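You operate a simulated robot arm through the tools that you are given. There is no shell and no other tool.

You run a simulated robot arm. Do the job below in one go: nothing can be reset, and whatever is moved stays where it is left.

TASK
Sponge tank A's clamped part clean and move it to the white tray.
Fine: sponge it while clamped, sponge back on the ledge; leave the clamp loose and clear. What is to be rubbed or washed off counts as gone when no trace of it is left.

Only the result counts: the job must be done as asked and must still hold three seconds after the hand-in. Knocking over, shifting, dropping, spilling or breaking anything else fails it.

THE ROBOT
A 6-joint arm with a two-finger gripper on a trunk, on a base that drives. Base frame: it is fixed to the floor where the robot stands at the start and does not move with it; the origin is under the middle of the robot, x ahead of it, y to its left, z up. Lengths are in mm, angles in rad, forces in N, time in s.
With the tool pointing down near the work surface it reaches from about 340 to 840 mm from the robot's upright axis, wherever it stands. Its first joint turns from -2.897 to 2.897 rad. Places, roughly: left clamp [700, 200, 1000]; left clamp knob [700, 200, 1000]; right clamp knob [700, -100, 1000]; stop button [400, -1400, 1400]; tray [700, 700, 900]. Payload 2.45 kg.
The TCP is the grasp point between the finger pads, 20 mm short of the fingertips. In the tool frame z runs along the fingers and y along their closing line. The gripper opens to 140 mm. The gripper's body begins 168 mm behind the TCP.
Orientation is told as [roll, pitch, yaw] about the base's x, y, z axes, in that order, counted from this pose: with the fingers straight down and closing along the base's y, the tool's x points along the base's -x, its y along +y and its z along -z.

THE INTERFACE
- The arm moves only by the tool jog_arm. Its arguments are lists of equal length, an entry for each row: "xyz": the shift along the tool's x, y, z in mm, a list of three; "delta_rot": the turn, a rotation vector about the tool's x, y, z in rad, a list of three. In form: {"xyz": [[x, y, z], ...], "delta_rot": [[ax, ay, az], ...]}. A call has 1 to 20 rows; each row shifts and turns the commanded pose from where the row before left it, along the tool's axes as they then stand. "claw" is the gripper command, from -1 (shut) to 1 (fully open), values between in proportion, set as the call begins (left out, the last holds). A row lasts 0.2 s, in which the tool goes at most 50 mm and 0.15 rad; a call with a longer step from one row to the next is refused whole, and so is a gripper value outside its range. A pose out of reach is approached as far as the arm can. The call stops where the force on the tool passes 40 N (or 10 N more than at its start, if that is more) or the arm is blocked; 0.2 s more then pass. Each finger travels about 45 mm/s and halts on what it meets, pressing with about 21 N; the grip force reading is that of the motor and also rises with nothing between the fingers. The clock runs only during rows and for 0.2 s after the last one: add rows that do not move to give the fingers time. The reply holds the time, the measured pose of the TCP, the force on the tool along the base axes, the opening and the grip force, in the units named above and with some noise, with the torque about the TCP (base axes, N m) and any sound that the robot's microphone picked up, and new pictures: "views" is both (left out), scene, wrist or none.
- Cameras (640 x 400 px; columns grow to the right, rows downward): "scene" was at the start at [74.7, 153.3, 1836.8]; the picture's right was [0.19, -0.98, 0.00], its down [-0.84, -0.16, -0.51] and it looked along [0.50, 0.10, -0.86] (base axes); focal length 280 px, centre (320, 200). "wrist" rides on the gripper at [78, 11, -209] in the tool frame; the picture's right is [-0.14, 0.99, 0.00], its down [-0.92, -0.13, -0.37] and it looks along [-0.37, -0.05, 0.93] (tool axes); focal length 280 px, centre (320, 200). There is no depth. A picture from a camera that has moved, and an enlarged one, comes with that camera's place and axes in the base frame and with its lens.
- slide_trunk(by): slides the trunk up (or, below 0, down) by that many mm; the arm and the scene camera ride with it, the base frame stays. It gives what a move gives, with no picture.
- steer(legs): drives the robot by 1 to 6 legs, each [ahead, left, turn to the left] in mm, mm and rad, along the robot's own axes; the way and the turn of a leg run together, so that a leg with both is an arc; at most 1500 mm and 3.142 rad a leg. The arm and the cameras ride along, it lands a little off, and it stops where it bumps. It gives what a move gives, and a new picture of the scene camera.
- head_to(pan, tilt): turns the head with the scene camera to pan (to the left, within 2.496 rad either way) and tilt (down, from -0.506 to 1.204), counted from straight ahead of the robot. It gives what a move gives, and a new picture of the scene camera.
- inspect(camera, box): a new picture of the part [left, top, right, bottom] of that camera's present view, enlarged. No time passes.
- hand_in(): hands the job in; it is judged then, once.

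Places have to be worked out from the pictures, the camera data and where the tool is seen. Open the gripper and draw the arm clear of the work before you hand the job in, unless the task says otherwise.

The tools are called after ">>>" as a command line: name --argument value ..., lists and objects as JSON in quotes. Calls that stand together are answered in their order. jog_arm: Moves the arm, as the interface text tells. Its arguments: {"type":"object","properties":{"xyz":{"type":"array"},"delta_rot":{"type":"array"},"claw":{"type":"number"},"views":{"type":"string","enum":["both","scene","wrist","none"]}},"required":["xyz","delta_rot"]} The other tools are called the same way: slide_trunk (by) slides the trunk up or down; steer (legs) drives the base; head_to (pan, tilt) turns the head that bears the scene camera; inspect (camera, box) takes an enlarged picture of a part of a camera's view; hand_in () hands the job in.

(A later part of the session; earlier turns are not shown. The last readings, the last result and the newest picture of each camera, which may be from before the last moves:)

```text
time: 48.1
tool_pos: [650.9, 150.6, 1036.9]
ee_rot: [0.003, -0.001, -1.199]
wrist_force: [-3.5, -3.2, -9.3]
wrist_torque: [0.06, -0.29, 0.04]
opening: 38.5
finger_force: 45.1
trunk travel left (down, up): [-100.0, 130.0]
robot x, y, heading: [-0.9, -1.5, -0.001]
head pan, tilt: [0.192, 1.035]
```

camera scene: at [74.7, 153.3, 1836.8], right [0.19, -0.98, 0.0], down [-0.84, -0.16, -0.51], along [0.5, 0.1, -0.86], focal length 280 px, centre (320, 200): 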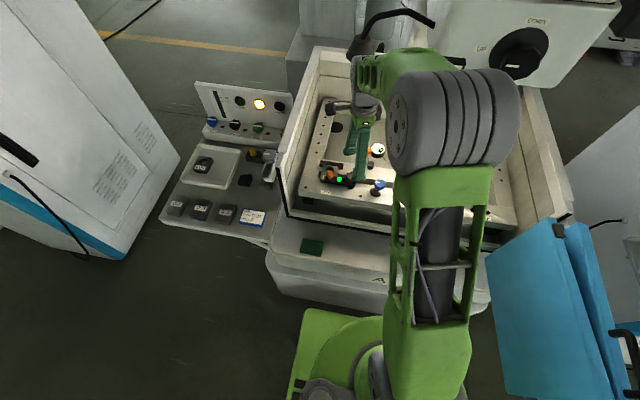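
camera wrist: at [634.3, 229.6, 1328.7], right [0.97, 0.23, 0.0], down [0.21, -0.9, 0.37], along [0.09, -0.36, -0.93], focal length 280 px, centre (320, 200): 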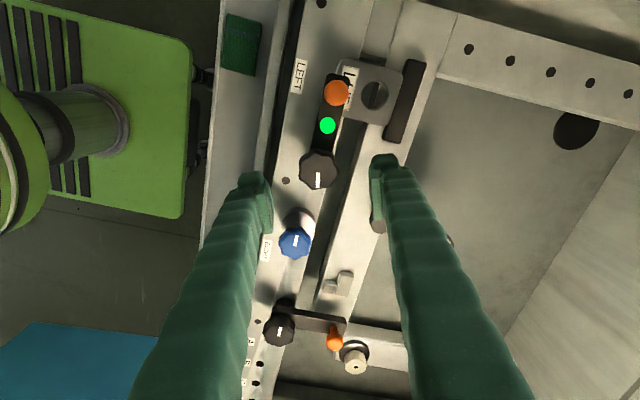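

Side load is down. Turning counter-clockwise 0.6 rad first and watching the torque and LED.

>>> jog_arm --xyz '[[0, 0, 0], [0, 0, 0], [0, 0, 0], [0, 0, 0], [0, 0, 0]]' --delta_rot '[[0, 0, -0.12], [0, 0, -0.12], [0, 0, -0.12], [0, 0, -0.12], [0, 0, -0.12]]' --views "none"

>>> inspect --camera "wrist" --box '[220, 60, 420, 260]'

>>> inspect --camera "scene" --box '[310, 140, 390, 200]'

```text
time: 49.3
tool_pos: [650.2, 150.6, 1034.6]
ee_rot: [0.0, -0.001, -0.598]
wrist_force: [-1.9, 1.1, -9.0]
wrist_torque: [-0.05, -0.32, -0.08]
opening: 39.0
finger_force: 45.4
trunk travel left (down, up): [-100.0, 130.0]
robot x, y, heading: [-1.1, 0.5, 0.003]
head pan, tilt: [0.192, 1.035]
```

```text
2.00 times, centred on (320, 160) of wrist
camera zoom: at [591.8, 204.9, 1244.2], right [0.67, 0.74, 0.0], down [0.69, -0.62, 0.37], along [0.28, -0.25, -0.93], focal length 561 px, centre (320, 280)
```

zoom: 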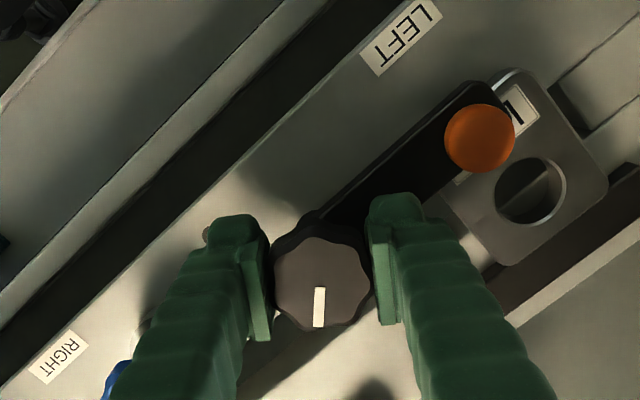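

```text
6.67 times, centred on (350, 170) of scene
camera zoom: at [75.1, 153.6, 1836.7], right [0.19, -0.98, 0.0], down [-0.84, -0.16, -0.51], along [0.5, 0.1, -0.86], focal length 1866 px, centre (120, 400)
```

zoom: 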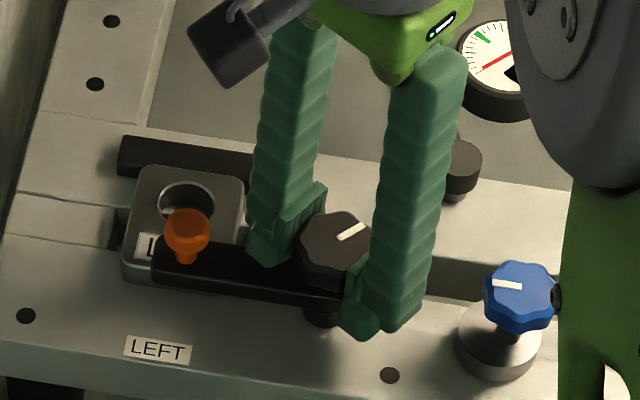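

The LED went out: the clamp is loosening. Continuing counter-clockwise by another 1.2 rad.

>>> jog_arm --xyz '[[0, 0, 0], [0, 0, 0], [0, 0, 0], [0, 0, 0], [0, 0, 0], [0, 0, 0], [0, 0, 0], [0, 0, 0], [0, 0, 0], [0, 0, 0]]' --delta_rot '[[0, 0, -0.12], [0, 0, -0.12], [0, 0, -0.12], [0, 0, -0.12], [0, 0, -0.12], [0, 0, -0.12], [0, 0, -0.12], [0, 0, -0.12], [0, 0, -0.12], [0, 0, -0.12]]' --views "none"

>>> inspect --camera "wrist" --box '[220, 60, 420, 260]'

>>> inspect --camera "scene" --box '[310, 140, 390, 200]'

```text
time: 51.5
tool_pos: [650.8, 149.0, 1035.0]
ee_rot: [-0.003, -0.002, 0.604]
wrist_force: [-1.6, -7.6, -6.4]
wrist_torque: [0.12, -0.19, -0.09]
opening: 38.6
finger_force: 44.5
trunk travel left (down, up): [-100.0, 130.0]
robot x, y, heading: [2.0, -1.9, -0.005]
head pan, tilt: [0.192, 1.035]
```

```text
2.00 times, centred on (320, 160) of wrist
camera zoom: at [579.8, 115.5, 1244.3], right [-0.45, 0.89, 0.0], down [0.83, 0.42, 0.37], along [0.33, 0.16, -0.93], focal length 561 px, centre (320, 280)
```

zoom: 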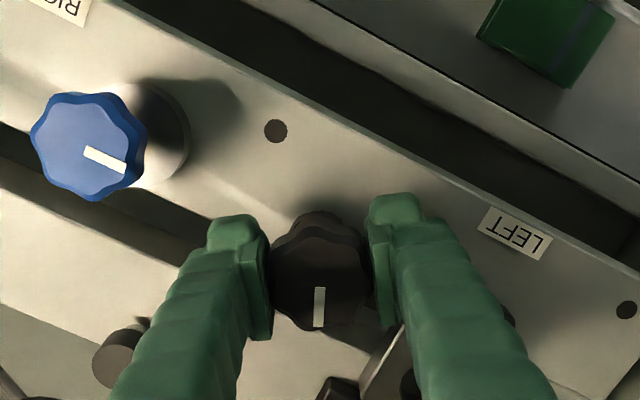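

```text
6.67 times, centred on (350, 170) of scene
camera zoom: at [75.1, 152.6, 1836.8], right [0.19, -0.98, 0.0], down [-0.84, -0.16, -0.51], along [0.5, 0.1, -0.86], focal length 1866 px, centre (120, 400)
```

zoom: 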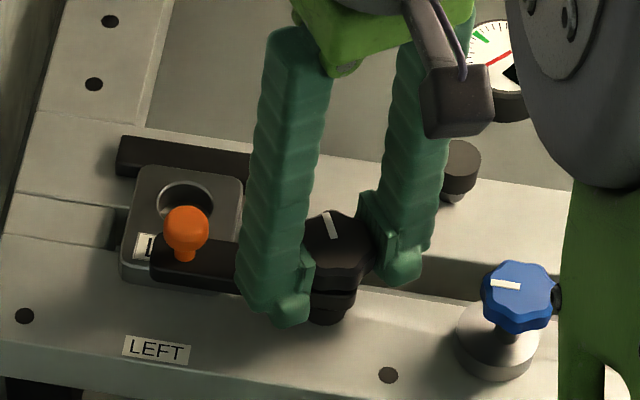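

Turning smoothly (low torque); continuing counter-clockwise toward a half turn in total.

>>> jog_arm --xyz '[[0, 0, 0], [0, 0, 0], [0, 0, 0], [0, 0, 0], [0, 0, 0], [0, 0, 0], [0, 0, 0], [0, 0, 0], [0, 0, 0], [0, 0, 0], [0, 0, 0]]' --delta_rot '[[0, 0, -0.12], [0, 0, -0.12], [0, 0, -0.12], [0, 0, -0.12], [0, 0, -0.12], [0, 0, -0.12], [0, 0, -0.12], [0, 0, -0.12], [0, 0, -0.12], [0, 0, -0.12], [0, 0, -0.12]]' --views "none"

>>> inspect --camera "wrist" --box '[220, 60, 420, 260]'

>>> inspect --camera "scene" --box '[310, 140, 390, 200]'

```text
time: 53.9
tool_pos: [649.5, 151.5, 1035.4]
ee_rot: [-0.005, -0.001, 1.926]
wrist_force: [-0.7, -0.5, -5.0]
wrist_torque: [0.22, 0.01, -0.86]
opening: 39.2
finger_force: 44.3
trunk travel left (down, up): [-100.0, 130.0]
robot x, y, heading: [-3.0, -1.1, -0.001]
head pan, tilt: [0.192, 1.035]
```

```text
2.00 times, centred on (320, 160) of wrist
camera zoom: at [667.2, 76.0, 1244.7], right [-0.98, -0.21, 0.0], down [-0.2, 0.91, 0.37], along [-0.08, 0.36, -0.93], focal length 561 px, centre (320, 280)
```

zoom: 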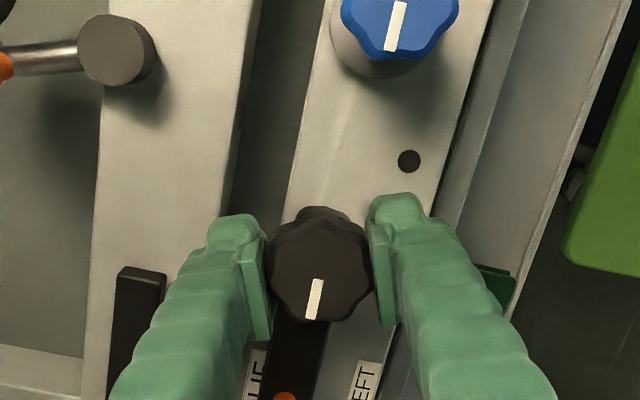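

```text
6.67 times, centred on (350, 170) of scene
camera zoom: at [74.9, 153.5, 1836.8], right [0.19, -0.98, 0.0], down [-0.84, -0.16, -0.51], along [0.5, 0.1, -0.86], focal length 1866 px, centre (120, 400)
```

zoom: 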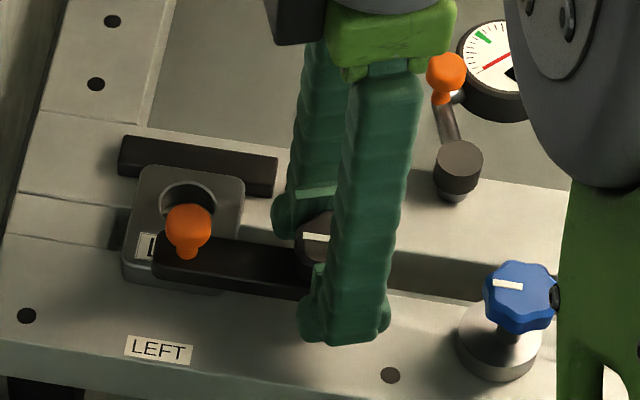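

The knob mark now points to +y like the loose right clamp, and the torque rose (end stop). Opening the fingers and rising.

>>> jog_arm --xyz '[[0, 0, 0], [0, 0, 0], [0, 0, 0], [0, 0, 0]]' --delta_rot '[[0, 0, 0], [0, 0, 0], [0, 0, 0], [0, 0, 0]]' --claw 0.15 --views "none"

>>> jog_arm --xyz '[[0, 0, -15], [0, 0, -35], [0, 0, -40], [0, 0, 0]]' --delta_rot '[[0, 0, 0], [0, 0, 0.1], [0, 0, 0.15], [0, 0, 0.15]]' --views "scene"

>>> inspect --camera "scene" --box '[310, 140, 390, 200]'

```text
time: 54.9
tool_pos: [650.9, 150.5, 1034.4]
ee_rot: [-0.002, 0.0, 1.924]
wrist_force: [-0.4, -0.4, 0.6]
wrist_torque: [0.0, 0.04, -0.02]
opening: 80.6
finger_force: 0.0
trunk travel left (down, up): [-100.0, 130.0]
robot x, y, heading: [2.3, -2.1, -0.003]
head pan, tilt: [0.192, 1.035]
```

```text
time: 55.9
tool_pos: [650.2, 150.2, 1125.5]
ee_rot: [-0.002, 0.0, 1.522]
wrist_force: [-0.3, -0.1, -0.3]
wrist_torque: [0.01, -0.01, 0.05]
opening: 80.7
finger_force: 0.0
trunk travel left (down, up): [-100.0, 130.0]
robot x, y, heading: [3.4, 0.8, -0.001]
head pan, tilt: [0.192, 1.035]
camera scene: at [74.9, 153.4, 1836.7], right [0.19, -0.98, 0.0], down [-0.84, -0.16, -0.51], along [0.5, 0.1, -0.86], focal length 280 px, centre (320, 200)
```

scene: 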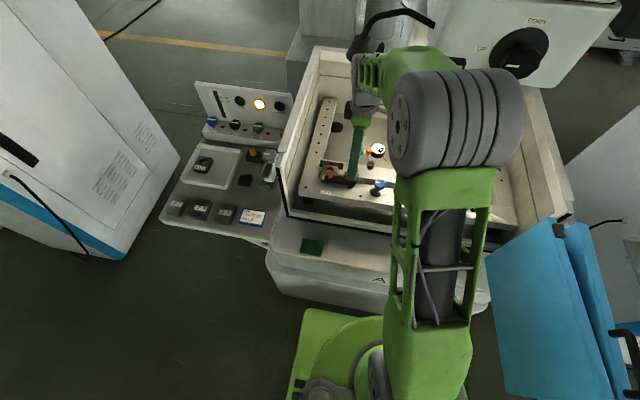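

```text
6.67 times, centred on (350, 170) of scene
camera zoom: at [74.9, 153.4, 1836.7], right [0.19, -0.98, 0.0], down [-0.84, -0.16, -0.51], along [0.5, 0.1, -0.86], focal length 1866 px, centre (120, 400)
```

zoom: 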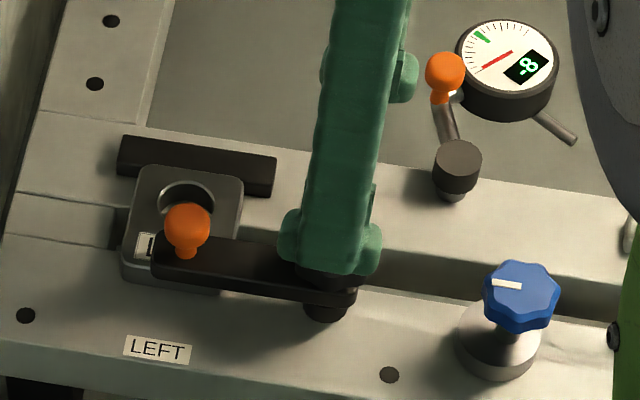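

LED is off and the arm is loose. Next I move over the orange ball (≈(655, 233)), with the fingers set to close along x, to swing the arm towards +x like the right clamp's parked arm.

>>> jog_arm --xyz '[[0, 0, 0], [-42, -3, 0], [-41, -2, 0]]' --delta_rot '[[0, 0, -0.049], [0, 0, 0], [0, 0, 0]]'

>>> inspect --camera "wrist" --box '[220, 60, 420, 260]'

>>> inspect --camera "scene" --box '[310, 140, 390, 200]'

```text
time: 56.7
tool_pos: [654.9, 233.7, 1124.9]
ee_rot: [-0.003, 0.001, 1.571]
wrist_force: [-1.2, -0.2, -1.0]
wrist_torque: [-0.04, -0.02, 0.01]
opening: 80.1
finger_force: 0.1
trunk travel left (down, up): [-100.0, 130.0]
robot x, y, heading: [-1.2, -0.8, 0.002]
head pan, tilt: [0.192, 1.035]
camera scene: at [74.8, 154.2, 1836.7], right [0.19, -0.98, 0.0], down [-0.84, -0.16, -0.51], along [0.5, 0.1, -0.86], focal length 280 px, centre (320, 200)
camera wrist: at [643.5, 156.4, 1333.6], right [-0.99, 0.14, 0.0], down [0.13, 0.92, 0.37], along [0.05, 0.36, -0.93], focal length 280 px, centre (320, 200)
```

scene: 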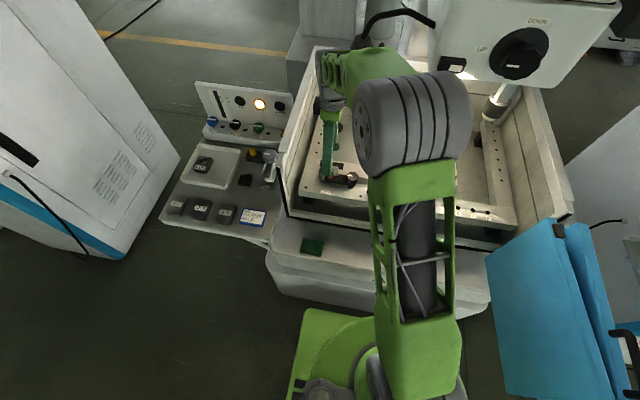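
wrist: 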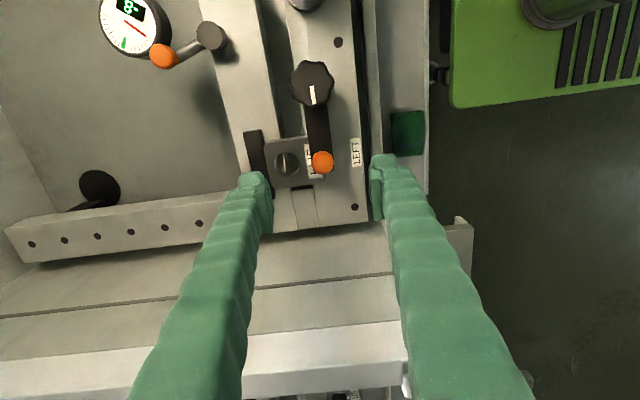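

```text
2.00 times, centred on (320, 160) of wrist
camera zoom: at [643.5, 156.4, 1333.6], right [-0.99, 0.14, 0.0], down [0.13, 0.92, 0.37], along [0.05, 0.36, -0.93], focal length 561 px, centre (320, 280)
```

zoom: 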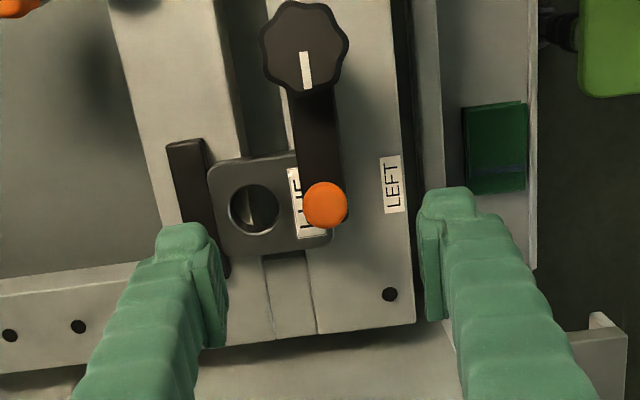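

```text
6.67 times, centred on (350, 170) of scene
camera zoom: at [74.8, 154.2, 1836.7], right [0.19, -0.98, 0.0], down [-0.84, -0.16, -0.51], along [0.5, 0.1, -0.86], focal length 1866 px, centre (120, 400)
```

zoom: 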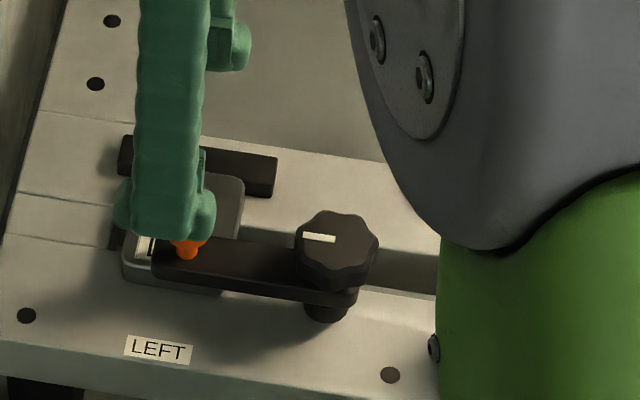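

The ball is at about (651, 231). Centring and descending to z≈1050, then check.

>>> jog_arm --xyz '[[2.5, 4, 30], [0, 0, 25], [0, 0, 20]]' --delta_rot '[[0, 0, 0], [0, 0, 0], [0, 0, 0]]' --views "none"

>>> inspect --camera "wrist" --box '[220, 60, 420, 260]'

>>> inspect --camera "scene" --box '[310, 140, 390, 200]'

```text
time: 57.5
tool_pos: [651.1, 230.2, 1050.8]
ee_rot: [-0.002, 0.002, 1.57]
wrist_force: [0.2, 0.1, 0.0]
wrist_torque: [0.02, -0.02, 0.03]
opening: 80.6
finger_force: 0.1
trunk travel left (down, up): [-100.0, 130.0]
robot x, y, heading: [-0.9, -1.0, 0.001]
head pan, tilt: [0.192, 1.035]
```

```text
2.00 times, centred on (320, 160) of wrist
camera zoom: at [640.0, 153.7, 1260.3], right [-0.99, 0.14, 0.0], down [0.13, 0.92, 0.37], along [0.05, 0.36, -0.93], focal length 561 px, centre (320, 280)
```

zoom: 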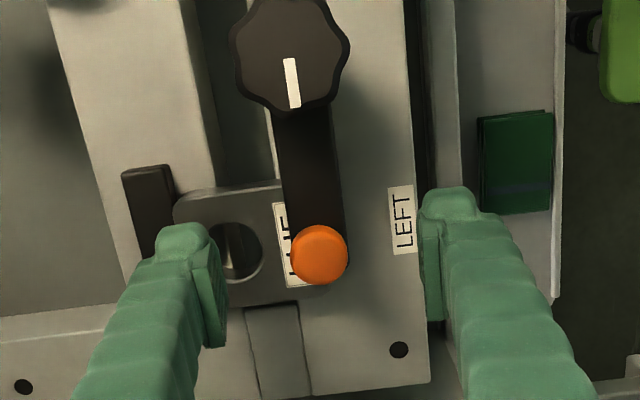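

```text
6.67 times, centred on (350, 170) of scene
camera zoom: at [74.9, 153.4, 1836.7], right [0.19, -0.98, 0.0], down [-0.84, -0.16, -0.51], along [0.5, 0.1, -0.86], focal length 1866 px, centre (120, 400)
```

zoom: 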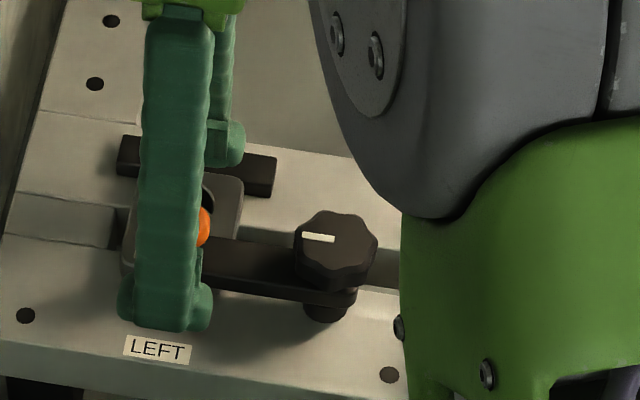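

Ball centred between the fingers. Descending to z≈1030 and closing on it.

>>> jog_arm --xyz '[[-1.5, 0, 8], [0, 0, 7], [0, 0, 5], [0, 0, 0]]' --delta_rot '[[0, 0, 0], [0, 0, 0], [0, 0, 0], [0, 0, 0]]' --views "none"

>>> jog_arm --xyz '[[0, 0, 0], [0, 0, 0], [0, 0, 0], [0, 0, 0], [0, 0, 0]]' --delta_rot '[[0, 0, 0], [0, 0, 0], [0, 0, 0], [0, 0, 0], [0, 0, 0]]' --claw -0.7 --views "none"

>>> inspect --camera "wrist" --box '[220, 60, 420, 260]'

```text
time: 58.5
tool_pos: [650.6, 232.4, 1030.1]
ee_rot: [-0.002, 0.001, 1.571]
wrist_force: [0.2, 0.0, 0.2]
wrist_torque: [0.0, 0.01, -0.01]
opening: 80.6
finger_force: 0.1
trunk travel left (down, up): [-100.0, 130.0]
robot x, y, heading: [-1.7, 0.9, 0.001]
head pan, tilt: [0.192, 1.035]
```

```text
time: 59.7
tool_pos: [652.2, 233.0, 1033.6]
ee_rot: [-0.004, 0.0, 1.572]
wrist_force: [-1.8, 0.1, 12.5]
wrist_torque: [0.0, -0.12, -0.08]
opening: 21.6
finger_force: 0.8
trunk travel left (down, up): [-100.0, 130.0]
robot x, y, heading: [-4.4, 1.9, 0.001]
head pan, tilt: [0.192, 1.035]
```

```text
2.00 times, centred on (320, 160) of wrist
camera zoom: at [639.8, 155.3, 1241.5], right [-0.99, 0.14, 0.0], down [0.12, 0.92, 0.37], along [0.05, 0.37, -0.93], focal length 561 px, centre (320, 280)
```

zoom: 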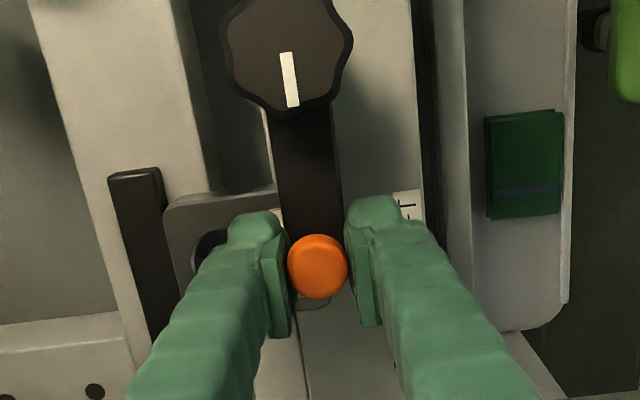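

The fingertips bear lightly on something (12 N up). Lifting 4 mm to unload before swinging.

>>> jog_arm --xyz '[[0, 0, -2], [0, 0, -2], [0, 0, 0]]' --delta_rot '[[0, 0, 0], [0, 0, 0], [0, 0, 0]]' --views "none"

>>> inspect --camera "scene" --box '[310, 140, 390, 200]'

```text
time: 60.5
tool_pos: [651.3, 232.5, 1034.2]
ee_rot: [-0.002, 0.002, 1.573]
wrist_force: [0.9, -0.3, -0.4]
wrist_torque: [-0.03, 0.01, -0.01]
opening: 21.3
finger_force: 0.3
trunk travel left (down, up): [-100.0, 130.0]
robot x, y, heading: [1.5, 0.3, -0.0]
head pan, tilt: [0.192, 1.035]
```

```text
6.67 times, centred on (350, 170) of scene
camera zoom: at [74.7, 153.3, 1836.7], right [0.19, -0.98, 0.0], down [-0.84, -0.16, -0.51], along [0.5, 0.1, -0.86], focal length 1866 px, centre (120, 400)
```

zoom: 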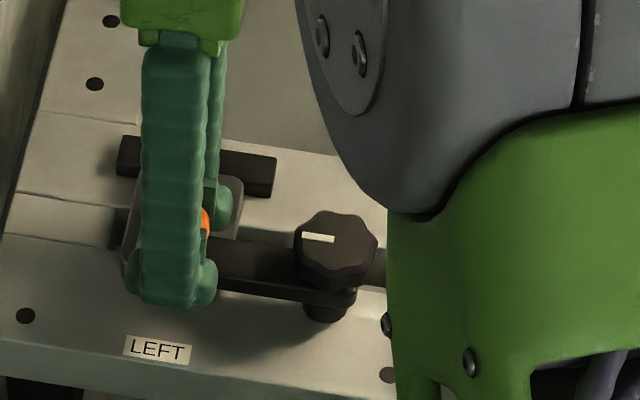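

Unloaded with the ball caged between the fingers. Swinging the first ~0.3 rad along the arc (towards +x) to test.

>>> jog_arm --xyz '[[0.45, -8.6, 0], [0.45, -8.6, 0], [0.45, -8.6, 0]]' --delta_rot '[[0, 0, 0.105], [0, 0, 0.105], [0, 0, 0.105]]' --views "none"

>>> inspect --camera "wrist" --box '[220, 60, 420, 260]'

>>> inspect --camera "scene" --box '[310, 140, 390, 200]'

```text
time: 61.3
tool_pos: [678.0, 228.8, 1034.3]
ee_rot: [-0.001, 0.0, 1.257]
wrist_force: [0.4, -0.4, 0.4]
wrist_torque: [-0.01, 0.02, -0.03]
opening: 21.0
finger_force: 0.1
trunk travel left (down, up): [-100.0, 130.0]
robot x, y, heading: [-1.5, -2.3, -0.003]
head pan, tilt: [0.192, 1.035]
```

```text
2.00 times, centred on (320, 160) of wrist
camera zoom: at [642.0, 158.7, 1244.2], right [-0.9, 0.44, 0.0], down [0.41, 0.84, 0.37], along [0.16, 0.33, -0.93], focal length 561 px, centre (320, 280)
```

zoom: 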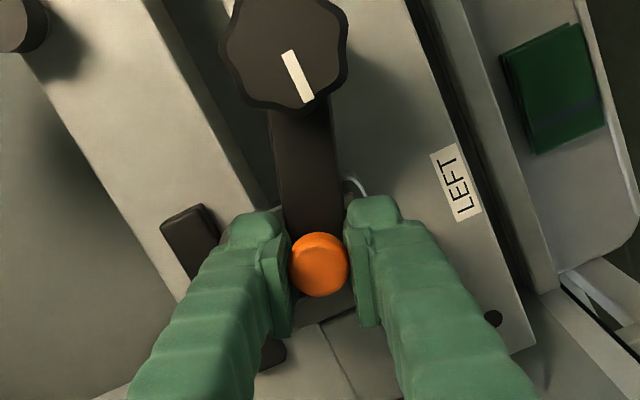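

```text
6.67 times, centred on (350, 170) of scene
camera zoom: at [74.9, 153.3, 1836.8], right [0.19, -0.98, 0.0], down [-0.84, -0.16, -0.51], along [0.5, 0.1, -0.86], focal length 1866 px, centre (120, 400)
```

zoom: 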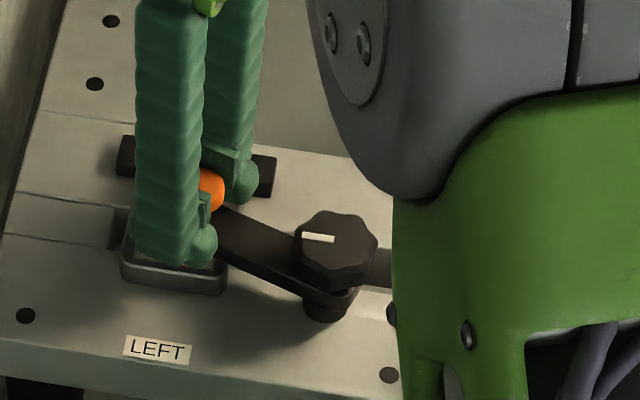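

The arm swings freely with the ball. Continuing along the arc.

>>> jog_arm --xyz '[[0.45, -8.6, 0], [0.45, -8.6, 0], [0.45, -8.6, 0], [0.45, -8.6, 0], [0.45, -8.6, 0], [0.45, -8.6, 0], [0.45, -8.6, 0], [0.45, -8.6, 0], [0.45, -8.6, 0]]' --delta_rot '[[0, 0, 0.105], [0, 0, 0.105], [0, 0, 0.105], [0, 0, 0.105], [0, 0, 0.105], [0, 0, 0.105], [0, 0, 0.105], [0, 0, 0.105], [0, 0, 0.105]]' --views "scene"

>>> inspect --camera "wrist" --box '[220, 60, 420, 260]'

>>> inspect --camera "scene" --box '[310, 140, 390, 200]'

```text
time: 63.3
tool_pos: [730.2, 173.9, 1033.8]
ee_rot: [-0.003, -0.002, 0.31]
wrist_force: [-0.7, 0.3, -1.1]
wrist_torque: [0.02, 0.03, -0.01]
opening: 21.0
finger_force: 0.0
trunk travel left (down, up): [-100.0, 130.0]
robot x, y, heading: [-3.6, 1.7, 0.001]
head pan, tilt: [0.192, 1.035]
camera scene: at [74.7, 153.2, 1836.8], right [0.19, -0.98, 0.0], down [-0.84, -0.16, -0.51], along [0.5, 0.1, -0.86], focal length 280 px, centre (320, 200)
```

scene: 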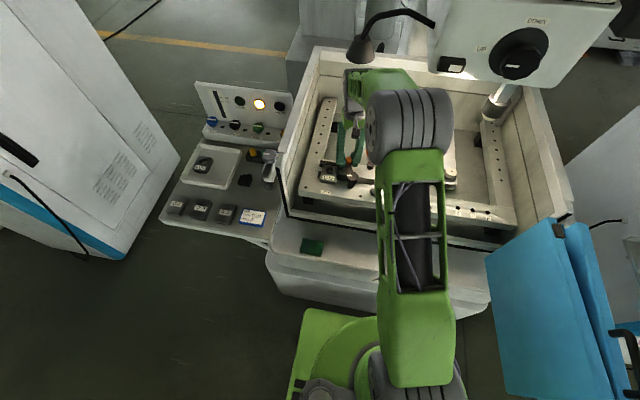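

```text
2.00 times, centred on (320, 160) of wrist
camera zoom: at [651.0, 162.5, 1243.5], right [-0.17, 0.99, 0.0], down [0.92, 0.16, 0.37], along [0.36, 0.06, -0.93], focal length 561 px, centre (320, 280)
```

zoom: 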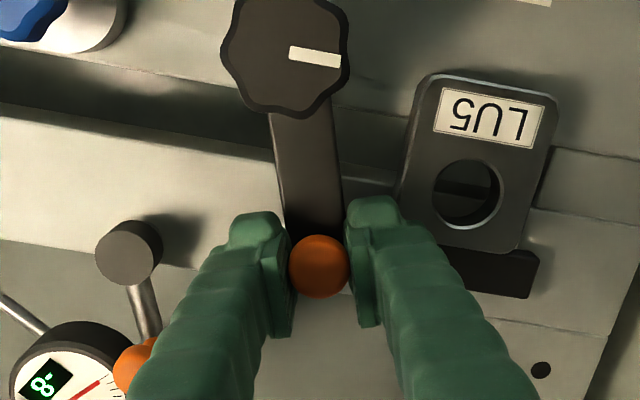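

```text
6.67 times, centred on (350, 170) of scene
camera zoom: at [74.7, 153.2, 1836.8], right [0.19, -0.98, 0.0], down [-0.84, -0.16, -0.51], along [0.5, 0.1, -0.86], focal length 1866 px, centre (120, 400)
```

zoom: 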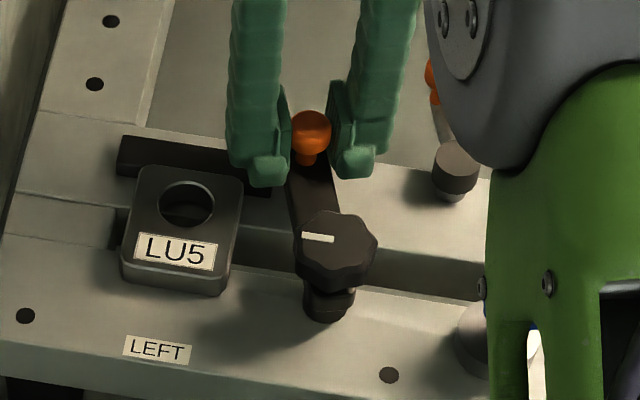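

The arm is off the part (label reads LU5, all clean). Swinging the last 0.3 rad so the arm points straight to +x, like the right one.

>>> jog_arm --xyz '[[0.45, -8.6, 0], [0.45, -8.6, 0], [0.45, -8.6, 0], [0, 0, 0]]' --delta_rot '[[0, 0, 0.105], [0, 0, 0.105], [0, 0, 0.105], [0, 0, 0]]' --views "none"

>>> inspect --camera "wrist" --box '[200, 40, 440, 280]'

>>> inspect --camera "scene" --box '[310, 140, 390, 200]'

```text
time: 64.3
tool_pos: [732.5, 148.2, 1035.3]
ee_rot: [-0.002, -0.001, -0.007]
wrist_force: [-0.1, 2.5, 0.7]
wrist_torque: [-0.01, -0.01, 0.01]
opening: 22.1
finger_force: 0.4
trunk travel left (down, up): [-100.0, 130.0]
robot x, y, heading: [6.1, 1.2, -0.0]
head pan, tilt: [0.192, 1.035]
```

```text
1.67 times, centred on (320, 160) of wrist
camera zoom: at [654.5, 161.9, 1244.2], right [0.14, 0.99, 0.0], down [0.92, -0.13, 0.37], along [0.37, -0.05, -0.93], focal length 467 px, centre (320, 267)
```

zoom: 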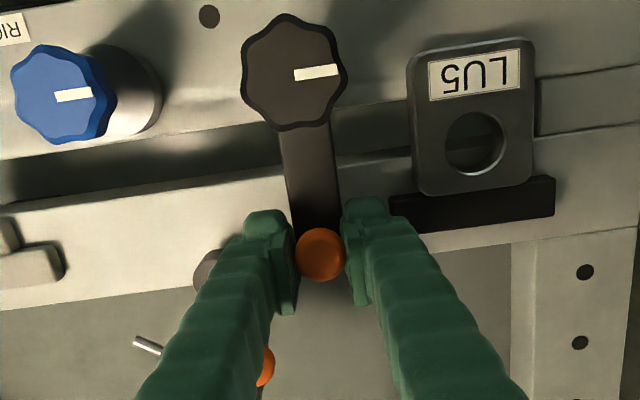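

```text
6.67 times, centred on (350, 170) of scene
camera zoom: at [74.6, 153.4, 1836.8], right [0.19, -0.98, 0.0], down [-0.84, -0.16, -0.51], along [0.5, 0.1, -0.86], focal length 1866 px, centre (120, 400)
```

zoom: 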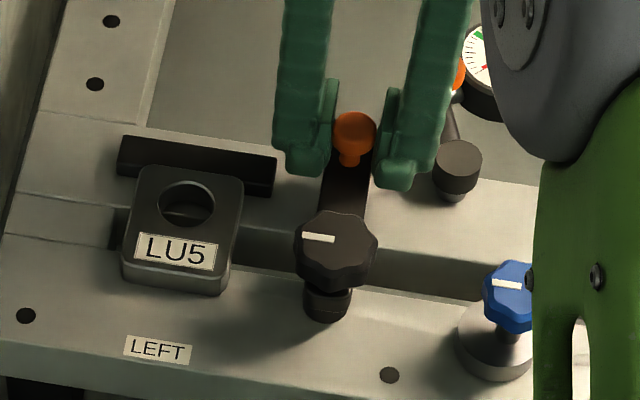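

The arm points straight to +x, clear of the part. Easing the fingers slightly open and lifting straight up.

>>> jog_arm --xyz '[[0, 1, 0], [0, 0.5, 0], [0, 0, -15], [0, 0, -30], [0, 0, -40], [0, 0, -20]]' --delta_rot '[[0, 0, 0], [0, 0, 0], [0, 0, 0], [0, 0, 0], [0, 0, 0], [0, 0, 0]]' --claw -0.6 --views "none"

>>> inspect --camera "scene" --box '[310, 140, 390, 200]'

```text
time: 65.7
tool_pos: [732.3, 152.2, 1139.9]
ee_rot: [-0.001, -0.003, -0.002]
wrist_force: [1.1, -0.5, 0.5]
wrist_torque: [0.01, -0.02, -0.02]
opening: 27.9
finger_force: 0.1
trunk travel left (down, up): [-100.0, 130.0]
robot x, y, heading: [2.2, -2.1, 0.001]
head pan, tilt: [0.192, 1.035]
```

```text
6.67 times, centred on (350, 170) of scene
camera zoom: at [74.5, 153.2, 1836.8], right [0.19, -0.98, 0.0], down [-0.84, -0.16, -0.51], along [0.5, 0.1, -0.86], focal length 1866 px, centre (120, 400)
```

zoom: 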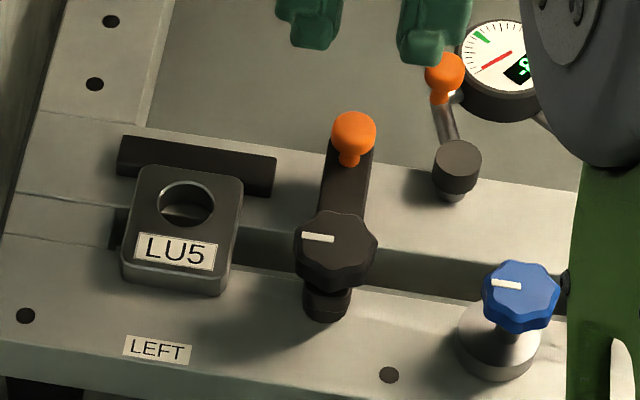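

Arm is parked clear. Now moving above the part (≈(683, 236)) with ~90 mm opening.

>>> jog_arm --xyz '[[16, 28, 0], [16, 28, 5], [17, 28, 10], [0, 0, 0], [0, 0, 0]]' --delta_rot '[[0, 0, 0], [0, 0, 0], [0, 0, 0], [0, 0, 0], [0, 0, 0]]' --claw 0.3

>>> inspect --camera "wrist" --box '[220, 60, 420, 260]'

>>> inspect --camera "scene" --box '[310, 140, 370, 200]'

```text
time: 66.9
tool_pos: [684.5, 235.0, 1124.4]
ee_rot: [0.001, -0.003, -0.004]
wrist_force: [0.4, -0.1, -0.3]
wrist_torque: [-0.01, 0.03, 0.02]
opening: 91.4
finger_force: 0.0
trunk travel left (down, up): [-100.0, 130.0]
robot x, y, heading: [0.7, 2.3, -0.001]
head pan, tilt: [0.192, 1.035]
camera scene: at [74.7, 153.3, 1836.8], right [0.19, -0.98, 0.0], down [-0.84, -0.16, -0.51], along [0.5, 0.1, -0.86], focal length 280 px, centre (320, 200)
camera wrist: at [605.5, 247.2, 1333.4], right [0.14, 0.99, 0.0], down [0.92, -0.13, 0.37], along [0.37, -0.05, -0.93], focal length 280 px, centre (320, 200)
```

scene: 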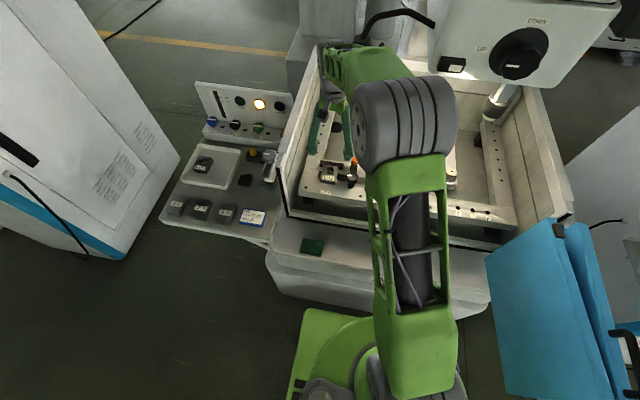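
wrist: 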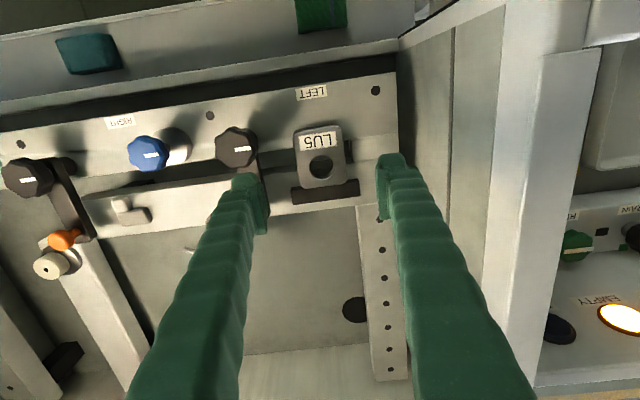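

```text
2.00 times, centred on (320, 160) of wrist
camera zoom: at [605.5, 247.2, 1333.4], right [0.14, 0.99, 0.0], down [0.92, -0.13, 0.37], along [0.37, -0.05, -0.93], focal length 561 px, centre (320, 280)
```

zoom: 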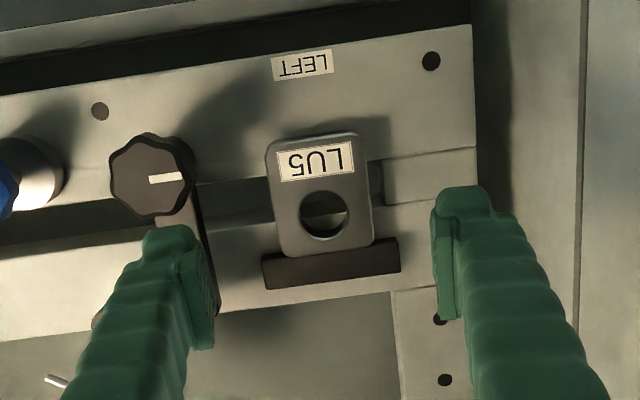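

```text
6.67 times, centred on (340, 170) of scene
camera zoom: at [74.7, 153.3, 1836.8], right [0.19, -0.98, 0.0], down [-0.84, -0.16, -0.51], along [0.5, 0.1, -0.86], focal length 1866 px, centre (187, 400)
```

zoom: 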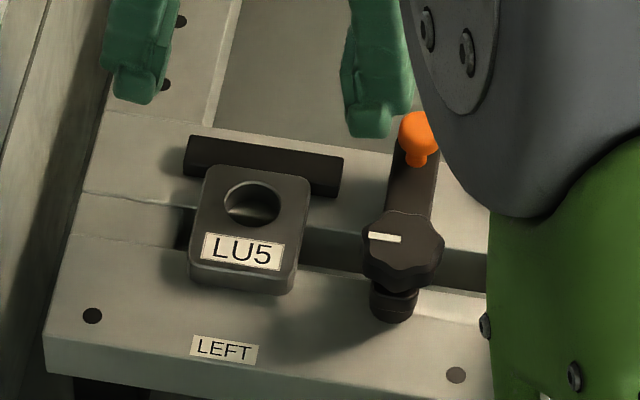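

Part centre is at about (683.5, 235.5), square to the tool. Narrowing to 80 mm and descending.

>>> jog_arm --xyz '[[0, 0, 30], [0, 0, 30], [0, 0, 25], [0, 0, 15], [0, 0, 8]]' --delta_rot '[[0, 0, 0], [0, 0, 0], [0, 0, 0], [0, 0, 0], [0, 0, 0]]' --claw 0.15 --views "none"

>>> inspect --camera "wrist" --box '[220, 60, 420, 260]'

>>> inspect --camera "scene" --box '[310, 140, 370, 200]'

```text
time: 68.1
tool_pos: [684.2, 235.3, 1016.5]
ee_rot: [-0.002, -0.001, -0.002]
wrist_force: [1.0, -0.3, 0.1]
wrist_torque: [0.01, 0.0, -0.01]
opening: 80.5
finger_force: 0.2
trunk travel left (down, up): [-100.0, 130.0]
robot x, y, heading: [-0.3, 0.6, -0.005]
head pan, tilt: [0.192, 1.035]
```

```text
2.00 times, centred on (320, 160) of wrist
camera zoom: at [605.5, 247.1, 1225.4], right [0.14, 0.99, 0.0], down [0.92, -0.13, 0.37], along [0.37, -0.05, -0.93], focal length 561 px, centre (320, 280)
```

zoom: 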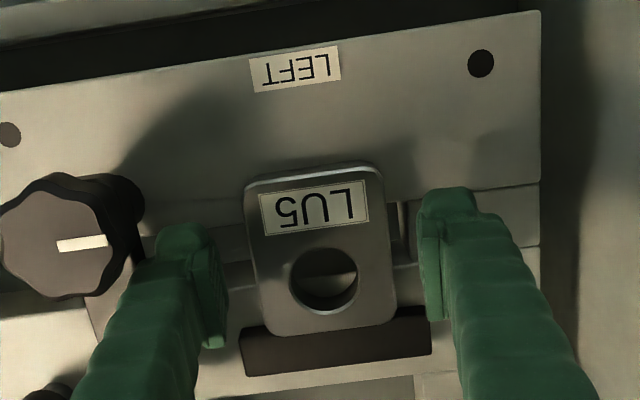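

```text
6.67 times, centred on (340, 170) of scene
camera zoom: at [74.7, 153.3, 1836.8], right [0.19, -0.98, 0.0], down [-0.84, -0.16, -0.51], along [0.5, 0.1, -0.86], focal length 1866 px, centre (187, 400)
```

zoom: 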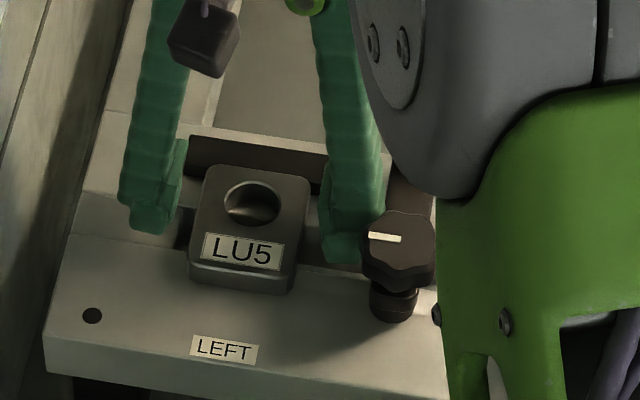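

Fingers flank the part and clear the knob. Descending 18 mm more in small steps.

>>> jog_arm --xyz '[[0, 0, 4], [0, 0, 4], [0, 0, 3], [0, 0, 3], [0, 0, 2], [0, 0, 2]]' --delta_rot '[[0, 0, 0], [0, 0, 0], [0, 0, 0], [0, 0, 0], [0, 0, 0], [0, 0, 0]]' --views "none"

>>> inspect --camera "wrist" --box '[220, 60, 420, 260]'

>>> inspect --camera "scene" --box '[310, 140, 370, 200]'

```text
time: 69.5
tool_pos: [684.6, 235.5, 997.3]
ee_rot: [-0.001, -0.002, -0.001]
wrist_force: [-0.5, -0.8, 0.3]
wrist_torque: [0.0, 0.04, -0.04]
opening: 80.4
finger_force: 0.0
trunk travel left (down, up): [-100.0, 130.0]
robot x, y, heading: [0.4, -3.1, 0.002]
head pan, tilt: [0.192, 1.035]
```

```text
2.00 times, centred on (320, 160) of wrist
camera zoom: at [606.1, 248.0, 1207.2], right [0.14, 0.99, 0.0], down [0.92, -0.13, 0.37], along [0.37, -0.05, -0.93], focal length 561 px, centre (320, 280)
```

zoom: 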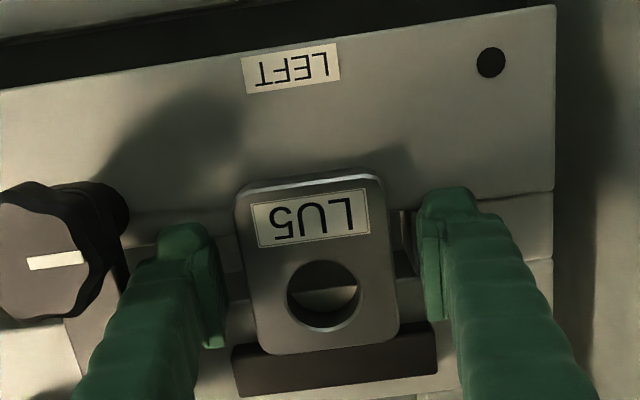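

```text
6.67 times, centred on (340, 170) of scene
camera zoom: at [74.7, 153.4, 1836.8], right [0.19, -0.98, 0.0], down [-0.84, -0.16, -0.51], along [0.5, 0.1, -0.86], focal length 1866 px, centre (187, 400)
```

zoom: 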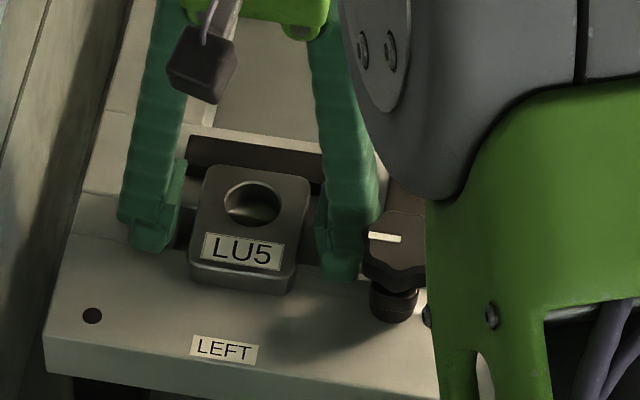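

No contact; 3 mm lower for a better bite, then close on the part.

>>> jog_arm --xyz '[[0, 0, 1.5], [0, 0, 1.5], [0, 0, 0]]' --delta_rot '[[0, 0, 0], [0, 0, 0], [0, 0, 0]]' --views "none"

>>> jog_arm --xyz '[[0, 0, 0], [0, 0, 0], [0, 0, 0], [0, 0, 0], [0, 0, 0]]' --delta_rot '[[0, 0, 0], [0, 0, 0], [0, 0, 0], [0, 0, 0], [0, 0, 0]]' --claw -1 --views "none"

>>> inspect --camera "wrist" --box '[220, 60, 420, 260]'

```text
time: 70.3
tool_pos: [684.3, 236.9, 997.0]
ee_rot: [0.001, -0.006, -0.004]
wrist_force: [-1.7, 2.0, 21.8]
wrist_torque: [-0.33, 0.34, -0.07]
opening: 80.3
finger_force: 0.2
trunk travel left (down, up): [-100.0, 130.0]
robot x, y, heading: [-3.9, 4.5, -0.002]
head pan, tilt: [0.192, 1.035]
```

```text
time: 71.1
tool_pos: [686.0, 228.7, 998.2]
ee_rot: [-0.004, -0.007, -0.004]
wrist_force: [-6.4, -7.1, 15.6]
wrist_torque: [0.51, 0.13, 0.27]
opening: 59.1
finger_force: 33.9
trunk travel left (down, up): [-100.0, 130.0]
robot x, y, heading: [-2.8, -2.0, -0.002]
head pan, tilt: [0.192, 1.035]
stopped in row 3: the force on the tool passed its limit at 43 N (the readings are from after the stop); the commanded pose is now the measured one
```

```text
2.00 times, centred on (320, 160) of wrist
camera zoom: at [606.0, 242.5, 1207.3], right [0.14, 0.99, 0.0], down [0.92, -0.13, 0.38], along [0.37, -0.05, -0.93], focal length 561 px, centre (320, 280)
```

zoom: 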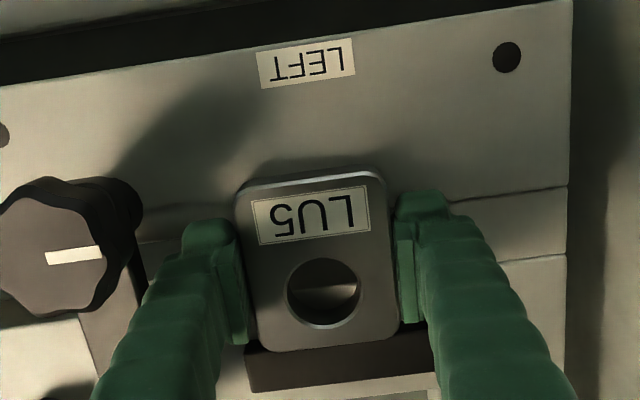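

Both fingers now hold the part (opening 59 mm), though the tips were pressing on the rail and the part slid a few mm. Unloading by 2 mm up and letting the grip settle.

>>> jog_arm --xyz '[[0, 0, -1], [0, 0, -1], [0, 0, 0], [0, 0, 0]]' --delta_rot '[[0, 0, 0], [0, 0, 0], [0, 0, 0], [0, 0, 0]]' --views "none"

>>> inspect --camera "scene" --box '[310, 140, 370, 200]'

```text
time: 72.1
tool_pos: [684.8, 231.6, 998.7]
ee_rot: [-0.003, -0.003, -0.002]
wrist_force: [-8.4, -3.5, -0.9]
wrist_torque: [0.1, 0.05, 0.19]
opening: 59.2
finger_force: 21.3
trunk travel left (down, up): [-100.0, 130.0]
robot x, y, heading: [-1.8, 1.5, -0.006]
head pan, tilt: [0.192, 1.035]
```

```text
6.67 times, centred on (340, 170) of scene
camera zoom: at [74.1, 152.5, 1836.8], right [0.19, -0.98, 0.0], down [-0.84, -0.16, -0.51], along [0.5, 0.1, -0.86], focal length 1866 px, centre (187, 400)
```

zoom: 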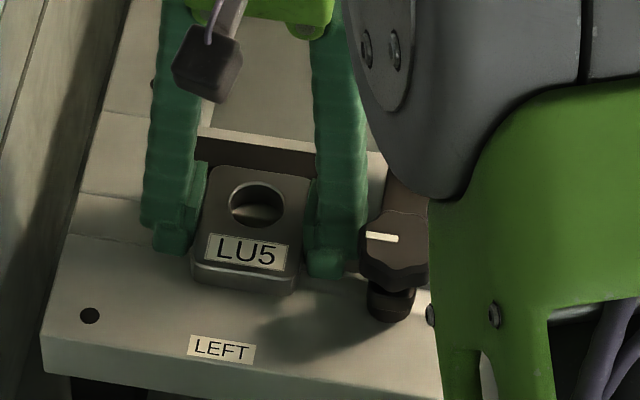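

Gripped with 21 N; a small −x push suggests the part touches the back stop, so I ease 1.5 mm towards −x and lift gently.

>>> jog_arm --xyz '[[1.5, 0, -1], [0, 0, -5], [0, 0, -10], [0, 0, -15], [0, 0, -20]]' --delta_rot '[[0, 0, 0], [0, 0, 0], [0, 0, 0], [0, 0, 0], [0, 0, 0]]' --views "both"

>>> inspect --camera "scene" --box '[310, 120, 390, 200]'

```text
time: 73.3
tool_pos: [685.0, 231.5, 1050.5]
ee_rot: [-0.003, -0.004, -0.004]
wrist_force: [-0.1, 0.3, -5.3]
wrist_torque: [-0.02, -0.02, -0.01]
opening: 59.6
finger_force: 20.9
trunk travel left (down, up): [-100.0, 130.0]
robot x, y, heading: [-0.5, -1.0, -0.004]
head pan, tilt: [0.192, 1.035]
camera scene: at [75.1, 152.8, 1836.8], right [0.19, -0.98, 0.0], down [-0.84, -0.16, -0.51], along [0.5, 0.1, -0.86], focal length 280 px, centre (320, 200)
camera wrist: at [605.7, 244.6, 1259.3], right [0.14, 0.99, 0.0], down [0.92, -0.13, 0.37], along [0.37, -0.05, -0.93], focal length 280 px, centre (320, 200)
```

scene: 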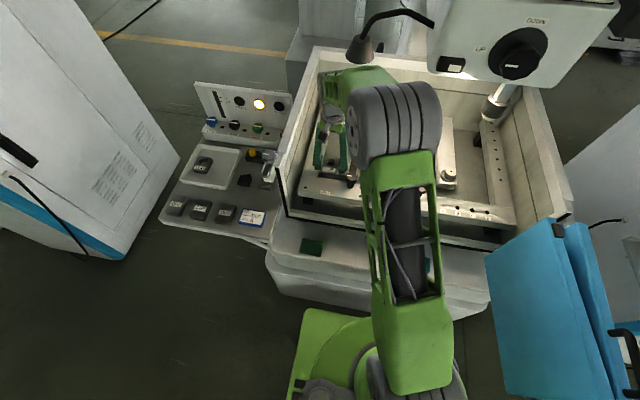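
wrist: 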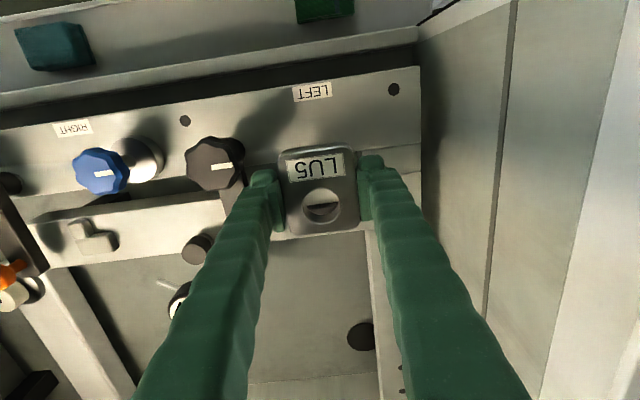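

```text
5.00 times, centred on (350, 160) of scene
camera zoom: at [75.1, 152.8, 1836.8], right [0.19, -0.98, 0.0], down [-0.84, -0.16, -0.51], along [0.5, 0.1, -0.86], focal length 1400 px, centre (170, 400)
```

zoom: 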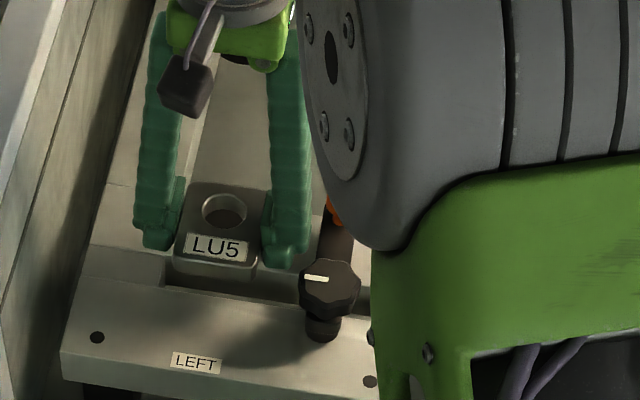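

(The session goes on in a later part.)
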